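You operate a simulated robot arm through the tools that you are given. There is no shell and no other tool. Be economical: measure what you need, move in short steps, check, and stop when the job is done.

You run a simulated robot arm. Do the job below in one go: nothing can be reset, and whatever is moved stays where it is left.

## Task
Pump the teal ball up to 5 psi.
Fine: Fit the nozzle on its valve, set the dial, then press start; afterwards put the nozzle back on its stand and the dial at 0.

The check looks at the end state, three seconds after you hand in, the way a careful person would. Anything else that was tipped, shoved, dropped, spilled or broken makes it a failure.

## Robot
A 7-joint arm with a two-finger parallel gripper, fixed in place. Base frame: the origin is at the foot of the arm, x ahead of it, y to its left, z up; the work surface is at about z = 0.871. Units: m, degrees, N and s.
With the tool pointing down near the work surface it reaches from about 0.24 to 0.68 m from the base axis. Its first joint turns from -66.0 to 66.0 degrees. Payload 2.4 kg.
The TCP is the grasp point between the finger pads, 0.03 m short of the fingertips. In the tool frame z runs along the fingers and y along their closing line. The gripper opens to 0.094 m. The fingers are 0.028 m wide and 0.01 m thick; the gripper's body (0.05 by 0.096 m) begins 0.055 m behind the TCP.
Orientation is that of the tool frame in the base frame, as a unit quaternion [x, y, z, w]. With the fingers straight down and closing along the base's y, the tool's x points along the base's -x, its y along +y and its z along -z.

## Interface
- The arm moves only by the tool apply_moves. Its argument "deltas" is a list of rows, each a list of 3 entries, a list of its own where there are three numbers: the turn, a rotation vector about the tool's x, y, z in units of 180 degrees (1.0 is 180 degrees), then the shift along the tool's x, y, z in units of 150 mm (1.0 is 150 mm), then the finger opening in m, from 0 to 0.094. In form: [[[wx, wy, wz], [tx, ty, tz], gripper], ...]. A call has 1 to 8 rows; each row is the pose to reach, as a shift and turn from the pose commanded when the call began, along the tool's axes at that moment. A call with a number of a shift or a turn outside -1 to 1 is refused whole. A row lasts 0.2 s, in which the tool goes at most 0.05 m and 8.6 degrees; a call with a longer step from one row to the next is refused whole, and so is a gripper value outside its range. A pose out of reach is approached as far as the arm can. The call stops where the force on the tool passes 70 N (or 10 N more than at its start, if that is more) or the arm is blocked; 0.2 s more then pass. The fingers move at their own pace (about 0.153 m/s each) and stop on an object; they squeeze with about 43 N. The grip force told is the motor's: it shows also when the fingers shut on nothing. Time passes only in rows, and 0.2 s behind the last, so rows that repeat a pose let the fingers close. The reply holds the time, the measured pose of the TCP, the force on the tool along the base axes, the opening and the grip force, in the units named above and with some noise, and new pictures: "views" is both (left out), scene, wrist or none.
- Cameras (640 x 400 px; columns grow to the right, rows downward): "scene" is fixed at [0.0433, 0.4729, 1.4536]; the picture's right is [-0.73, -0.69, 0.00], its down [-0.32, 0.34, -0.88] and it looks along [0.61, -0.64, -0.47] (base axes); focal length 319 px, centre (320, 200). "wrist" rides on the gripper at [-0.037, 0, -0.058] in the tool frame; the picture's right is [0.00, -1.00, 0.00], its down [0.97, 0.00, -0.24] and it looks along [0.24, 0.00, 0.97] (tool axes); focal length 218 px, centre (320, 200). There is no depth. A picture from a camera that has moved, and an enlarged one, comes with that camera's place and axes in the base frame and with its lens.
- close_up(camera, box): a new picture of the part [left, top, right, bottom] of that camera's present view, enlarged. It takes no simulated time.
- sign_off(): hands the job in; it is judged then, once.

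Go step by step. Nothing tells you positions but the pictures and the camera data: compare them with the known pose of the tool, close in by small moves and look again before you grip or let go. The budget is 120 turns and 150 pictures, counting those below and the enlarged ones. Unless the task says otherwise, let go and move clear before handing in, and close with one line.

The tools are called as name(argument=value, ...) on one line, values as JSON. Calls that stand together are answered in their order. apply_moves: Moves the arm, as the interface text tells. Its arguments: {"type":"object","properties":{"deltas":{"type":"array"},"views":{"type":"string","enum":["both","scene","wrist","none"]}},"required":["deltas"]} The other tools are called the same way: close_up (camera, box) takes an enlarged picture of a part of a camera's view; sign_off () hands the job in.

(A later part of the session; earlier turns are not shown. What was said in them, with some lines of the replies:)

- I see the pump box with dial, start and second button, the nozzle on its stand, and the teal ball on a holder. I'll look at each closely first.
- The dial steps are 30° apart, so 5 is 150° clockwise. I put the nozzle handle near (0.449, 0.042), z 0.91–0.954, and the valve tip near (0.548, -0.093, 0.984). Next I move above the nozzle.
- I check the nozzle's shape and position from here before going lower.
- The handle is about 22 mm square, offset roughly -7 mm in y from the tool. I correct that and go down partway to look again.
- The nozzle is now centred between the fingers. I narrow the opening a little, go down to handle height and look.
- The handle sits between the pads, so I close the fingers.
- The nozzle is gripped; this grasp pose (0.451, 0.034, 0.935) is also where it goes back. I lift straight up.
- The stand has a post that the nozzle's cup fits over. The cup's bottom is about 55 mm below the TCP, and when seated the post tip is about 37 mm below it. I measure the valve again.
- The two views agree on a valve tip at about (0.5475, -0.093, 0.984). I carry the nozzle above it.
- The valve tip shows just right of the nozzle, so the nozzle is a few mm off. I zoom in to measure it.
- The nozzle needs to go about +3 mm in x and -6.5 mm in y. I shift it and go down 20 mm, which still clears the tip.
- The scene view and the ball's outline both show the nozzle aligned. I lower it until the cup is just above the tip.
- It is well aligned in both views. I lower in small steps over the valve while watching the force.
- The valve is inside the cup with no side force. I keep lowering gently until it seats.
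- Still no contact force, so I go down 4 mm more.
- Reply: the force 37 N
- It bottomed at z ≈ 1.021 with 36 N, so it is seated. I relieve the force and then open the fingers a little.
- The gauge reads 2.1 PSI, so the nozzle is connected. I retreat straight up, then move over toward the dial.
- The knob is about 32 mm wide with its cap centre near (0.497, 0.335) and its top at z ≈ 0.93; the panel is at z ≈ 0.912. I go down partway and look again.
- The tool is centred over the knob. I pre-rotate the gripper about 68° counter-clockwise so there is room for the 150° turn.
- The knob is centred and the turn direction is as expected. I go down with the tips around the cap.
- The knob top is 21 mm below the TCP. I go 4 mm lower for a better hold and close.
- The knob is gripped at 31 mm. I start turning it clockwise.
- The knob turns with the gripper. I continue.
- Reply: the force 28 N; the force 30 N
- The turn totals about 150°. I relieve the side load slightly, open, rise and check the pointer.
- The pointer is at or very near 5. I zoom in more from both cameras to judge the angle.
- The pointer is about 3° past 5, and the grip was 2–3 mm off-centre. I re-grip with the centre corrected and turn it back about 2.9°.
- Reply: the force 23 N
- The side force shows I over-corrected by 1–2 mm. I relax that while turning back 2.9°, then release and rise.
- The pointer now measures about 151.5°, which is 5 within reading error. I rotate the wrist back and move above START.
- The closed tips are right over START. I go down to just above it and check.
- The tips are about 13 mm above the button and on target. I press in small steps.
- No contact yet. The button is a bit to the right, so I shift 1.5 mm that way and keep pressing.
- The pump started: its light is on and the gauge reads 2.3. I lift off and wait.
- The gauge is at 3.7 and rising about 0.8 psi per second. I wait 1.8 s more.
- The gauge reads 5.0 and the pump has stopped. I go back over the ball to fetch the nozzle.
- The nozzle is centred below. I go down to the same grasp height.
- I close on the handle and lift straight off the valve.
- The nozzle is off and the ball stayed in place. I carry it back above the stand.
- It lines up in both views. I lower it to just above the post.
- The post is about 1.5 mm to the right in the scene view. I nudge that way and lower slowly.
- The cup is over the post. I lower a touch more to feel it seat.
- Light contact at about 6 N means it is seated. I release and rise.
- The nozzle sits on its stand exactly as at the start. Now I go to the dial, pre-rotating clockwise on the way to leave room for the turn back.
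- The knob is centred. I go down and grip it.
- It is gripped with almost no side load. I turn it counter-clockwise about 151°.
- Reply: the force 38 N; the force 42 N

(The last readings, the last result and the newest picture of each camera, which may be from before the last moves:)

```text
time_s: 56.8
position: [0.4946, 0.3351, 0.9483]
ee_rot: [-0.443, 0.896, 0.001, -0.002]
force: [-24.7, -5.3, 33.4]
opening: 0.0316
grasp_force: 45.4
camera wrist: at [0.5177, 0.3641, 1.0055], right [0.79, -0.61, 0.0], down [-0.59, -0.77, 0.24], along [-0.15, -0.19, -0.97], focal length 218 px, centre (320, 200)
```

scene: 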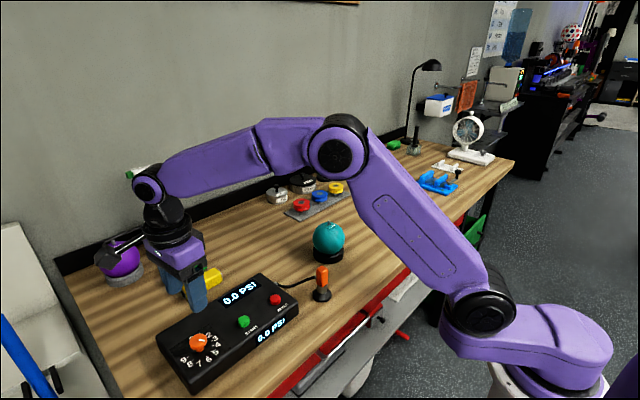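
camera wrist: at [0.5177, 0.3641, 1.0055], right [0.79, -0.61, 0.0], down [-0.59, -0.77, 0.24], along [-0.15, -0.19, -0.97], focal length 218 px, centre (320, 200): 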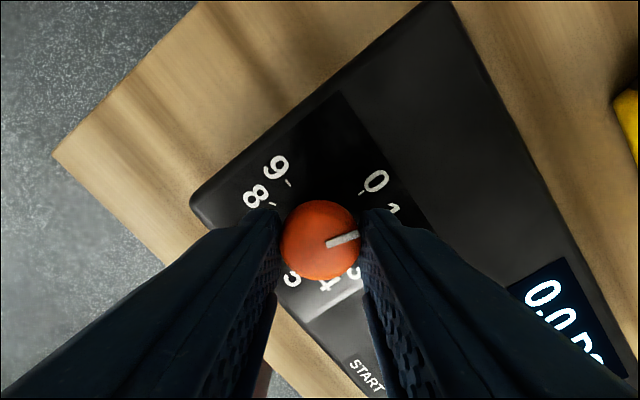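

About 17° remains, so I finish the turn.

apply_moves(deltas=[[[0, 0, -0.0467], [0, 0, 0], 0.015], [[0, 0, -0.0934], [0, 0, 0], 0.015], [[0, 0, -0.0934], [0, 0, 0], 0.015], [[0, 0, -0.0934], [0, 0, 0], 0.06], [[0, 0, -0.0934], [0, 0, 0], 0.06], [[0, 0, -0.0934], [0, 0, -0.25], 0.06], [[0, 0, -0.0934], [0, 0, -0.5], 0.06], [[0, 0, -0.0934], [0, 0, -0.757], 0.06]], views="both")

close_up(camera="wrist", box=[284, 155, 356, 215])

```text
time_s: 58.6
position: [0.4951, 0.3347, 1.0603]
ee_rot: [-0.568, 0.823, 0.0, 0.0]
force: [0.5, 0.4, -0.3]
opening: 0.0601
grasp_force: 0.0
camera wrist: at [0.5081, 0.3687, 1.1176], right [0.94, -0.35, 0.0], down [-0.34, -0.91, 0.24], along [-0.09, -0.22, -0.97], focal length 218 px, centre (320, 200)
```

scene: 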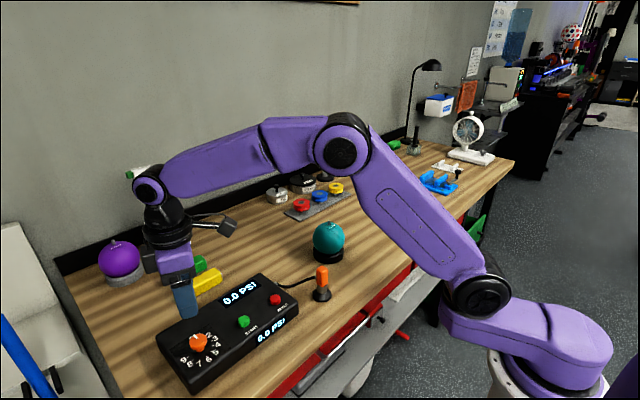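
wrist: 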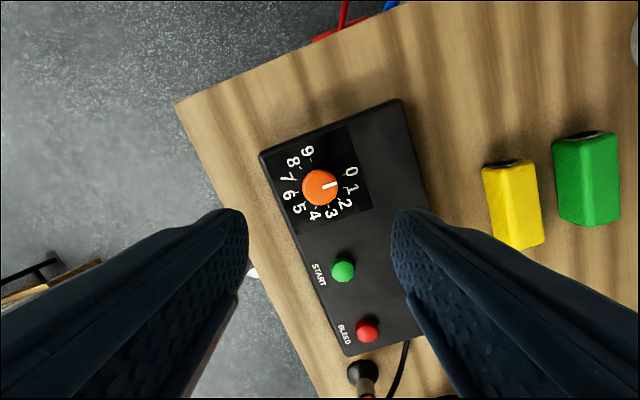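

```text
6.67 times, centred on (320, 185) of wrist
camera zoom: at [0.5081, 0.3687, 1.1176], right [0.94, -0.35, 0.0], down [-0.34, -0.91, 0.24], along [-0.09, -0.22, -0.97], focal length 1455 px, centre (320, 300)
```

zoom: 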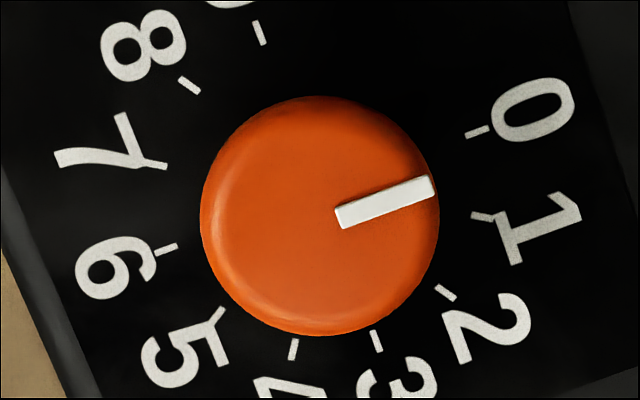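

The pointer is about 2° short of 0. I make one small re-grip and nudge it 3° further to allow for slack.

apply_moves(deltas=[[[0, 0, 0], [0, 0, 0.3], 0.06], [[0, 0, 0], [0, 0, 0.6], 0.06], [[0, 0, 0], [0, 0, 0.75], 0.06], [[0, 0, 0], [0, 0, 0.75], 0.03], [[0, 0, 0], [0, 0, 0.75], 0.015], [[0, 0, 0], [0, 0, 0.75], 0.015], [[0, 0, -0.0165], [0, 0, 0.75], 0.015], [[0, 0, -0.0165], [0, 0, 0.75], 0.015]], views="none")

apply_moves(deltas=[[[0, 0, 0], [0, 0, 0], 0.06], [[0, 0, 0], [0, 0, 0], 0.06], [[0, 0, 0], [0, 0, -0.25], 0.06], [[0, 0, 0], [0, 0, -0.5], 0.06], [[0, 0, 0], [0, 0, -0.75], 0.06]], views="none")

close_up(camera="wrist", box=[284, 155, 356, 215])

```text
time_s: 60.4
position: [0.4963, 0.3374, 0.946]
ee_rot: [-0.591, 0.807, 0.0, 0.0]
force: [-9.4, 9.2, -13.3]
opening: 0.0314
grasp_force: 44.7
```

```text
time_s: 61.6
position: [0.4992, 0.3345, 1.0616]
ee_rot: [-0.589, 0.808, 0.0, 0.0]
force: [-0.1, -0.1, 0.1]
opening: 0.0599
grasp_force: 0.0
```

```text
6.67 times, centred on (320, 185) of wrist
camera zoom: at [0.51, 0.3702, 1.1183], right [0.95, -0.31, 0.0], down [-0.3, -0.92, 0.24], along [-0.07, -0.23, -0.97], focal length 1455 px, centre (320, 300)
```

zoom: 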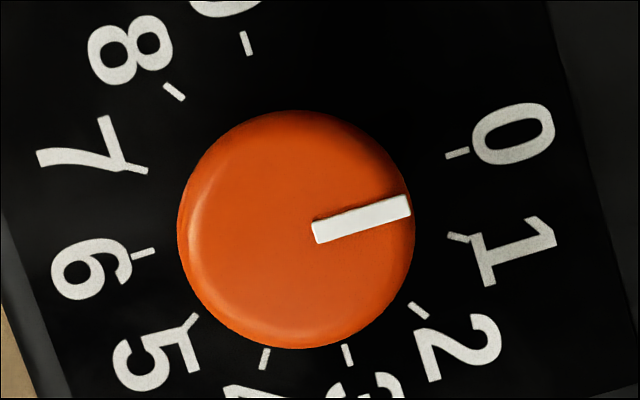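

The pointer is on 0 to within about 1.5°. I rise clear and take a last look.

apply_moves(deltas=[[[0, 0, 0], [0, 0, -0.3], 0.06], [[0, 0, 0], [0, 0, -0.6], 0.06], [[0, 0, 0], [0, 0, -0.9], 0.06]], views="both")

close_up(camera="scene", box=[160, 210, 370, 380])

```text
time_s: 62.4
position: [0.4939, 0.3339, 1.1994]
ee_rot: [-0.589, 0.808, 0.0, 0.0]
force: [0.1, 0.0, 0.2]
opening: 0.0602
grasp_force: 0.0
camera wrist: at [0.5048, 0.3689, 1.256], right [0.95, -0.31, 0.0], down [-0.3, -0.92, 0.24], along [-0.07, -0.23, -0.97], focal length 218 px, centre (320, 200)
```

scene: 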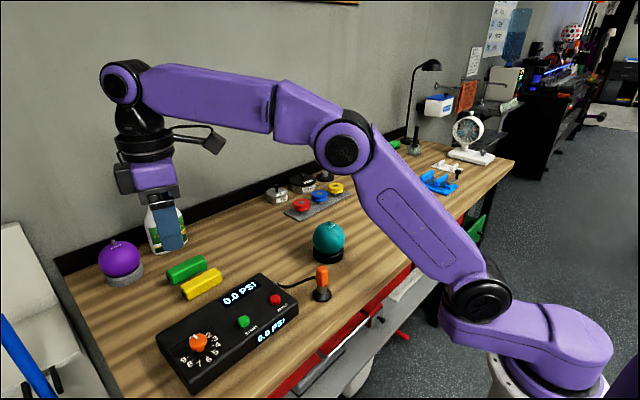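
wrist: 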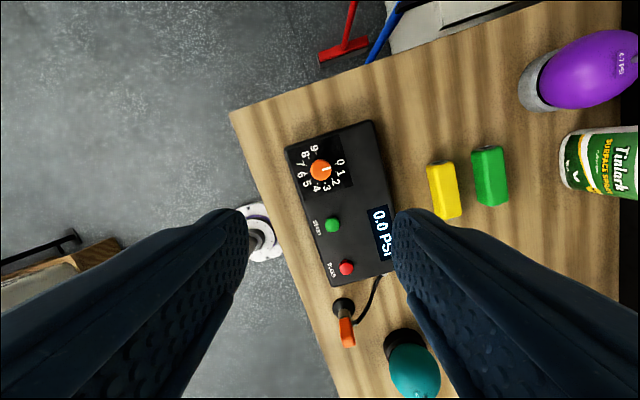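

```text
2.35 times, centred on (265, 295) of scene
camera zoom: at [0.0433, 0.4729, 1.4536], right [-0.73, -0.69, 0.0], down [-0.32, 0.34, -0.88], along [0.61, -0.64, -0.47], focal length 751 px, centre (449, -24)
```

zoom: 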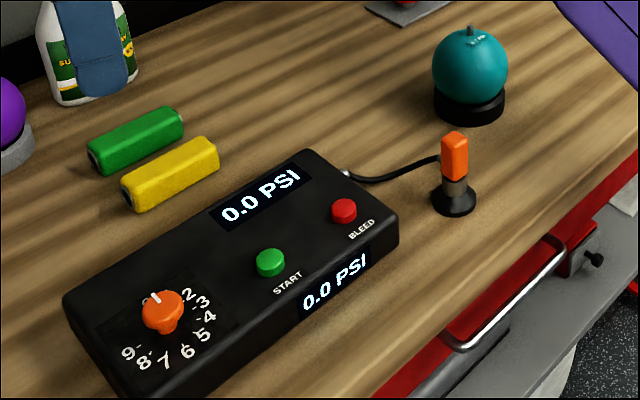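

Everything is in place: the ball is on its holder, the nozzle is on its stand, the dial is at 0 and the arm is clear. I hand in.

sign_off()

```text
The job is handed in.
```

I pumped the teal ball until the gauge read 5.0 psi and the pump stopped; the nozzle is back on its stand and the dial is at 0 to within about 2°.
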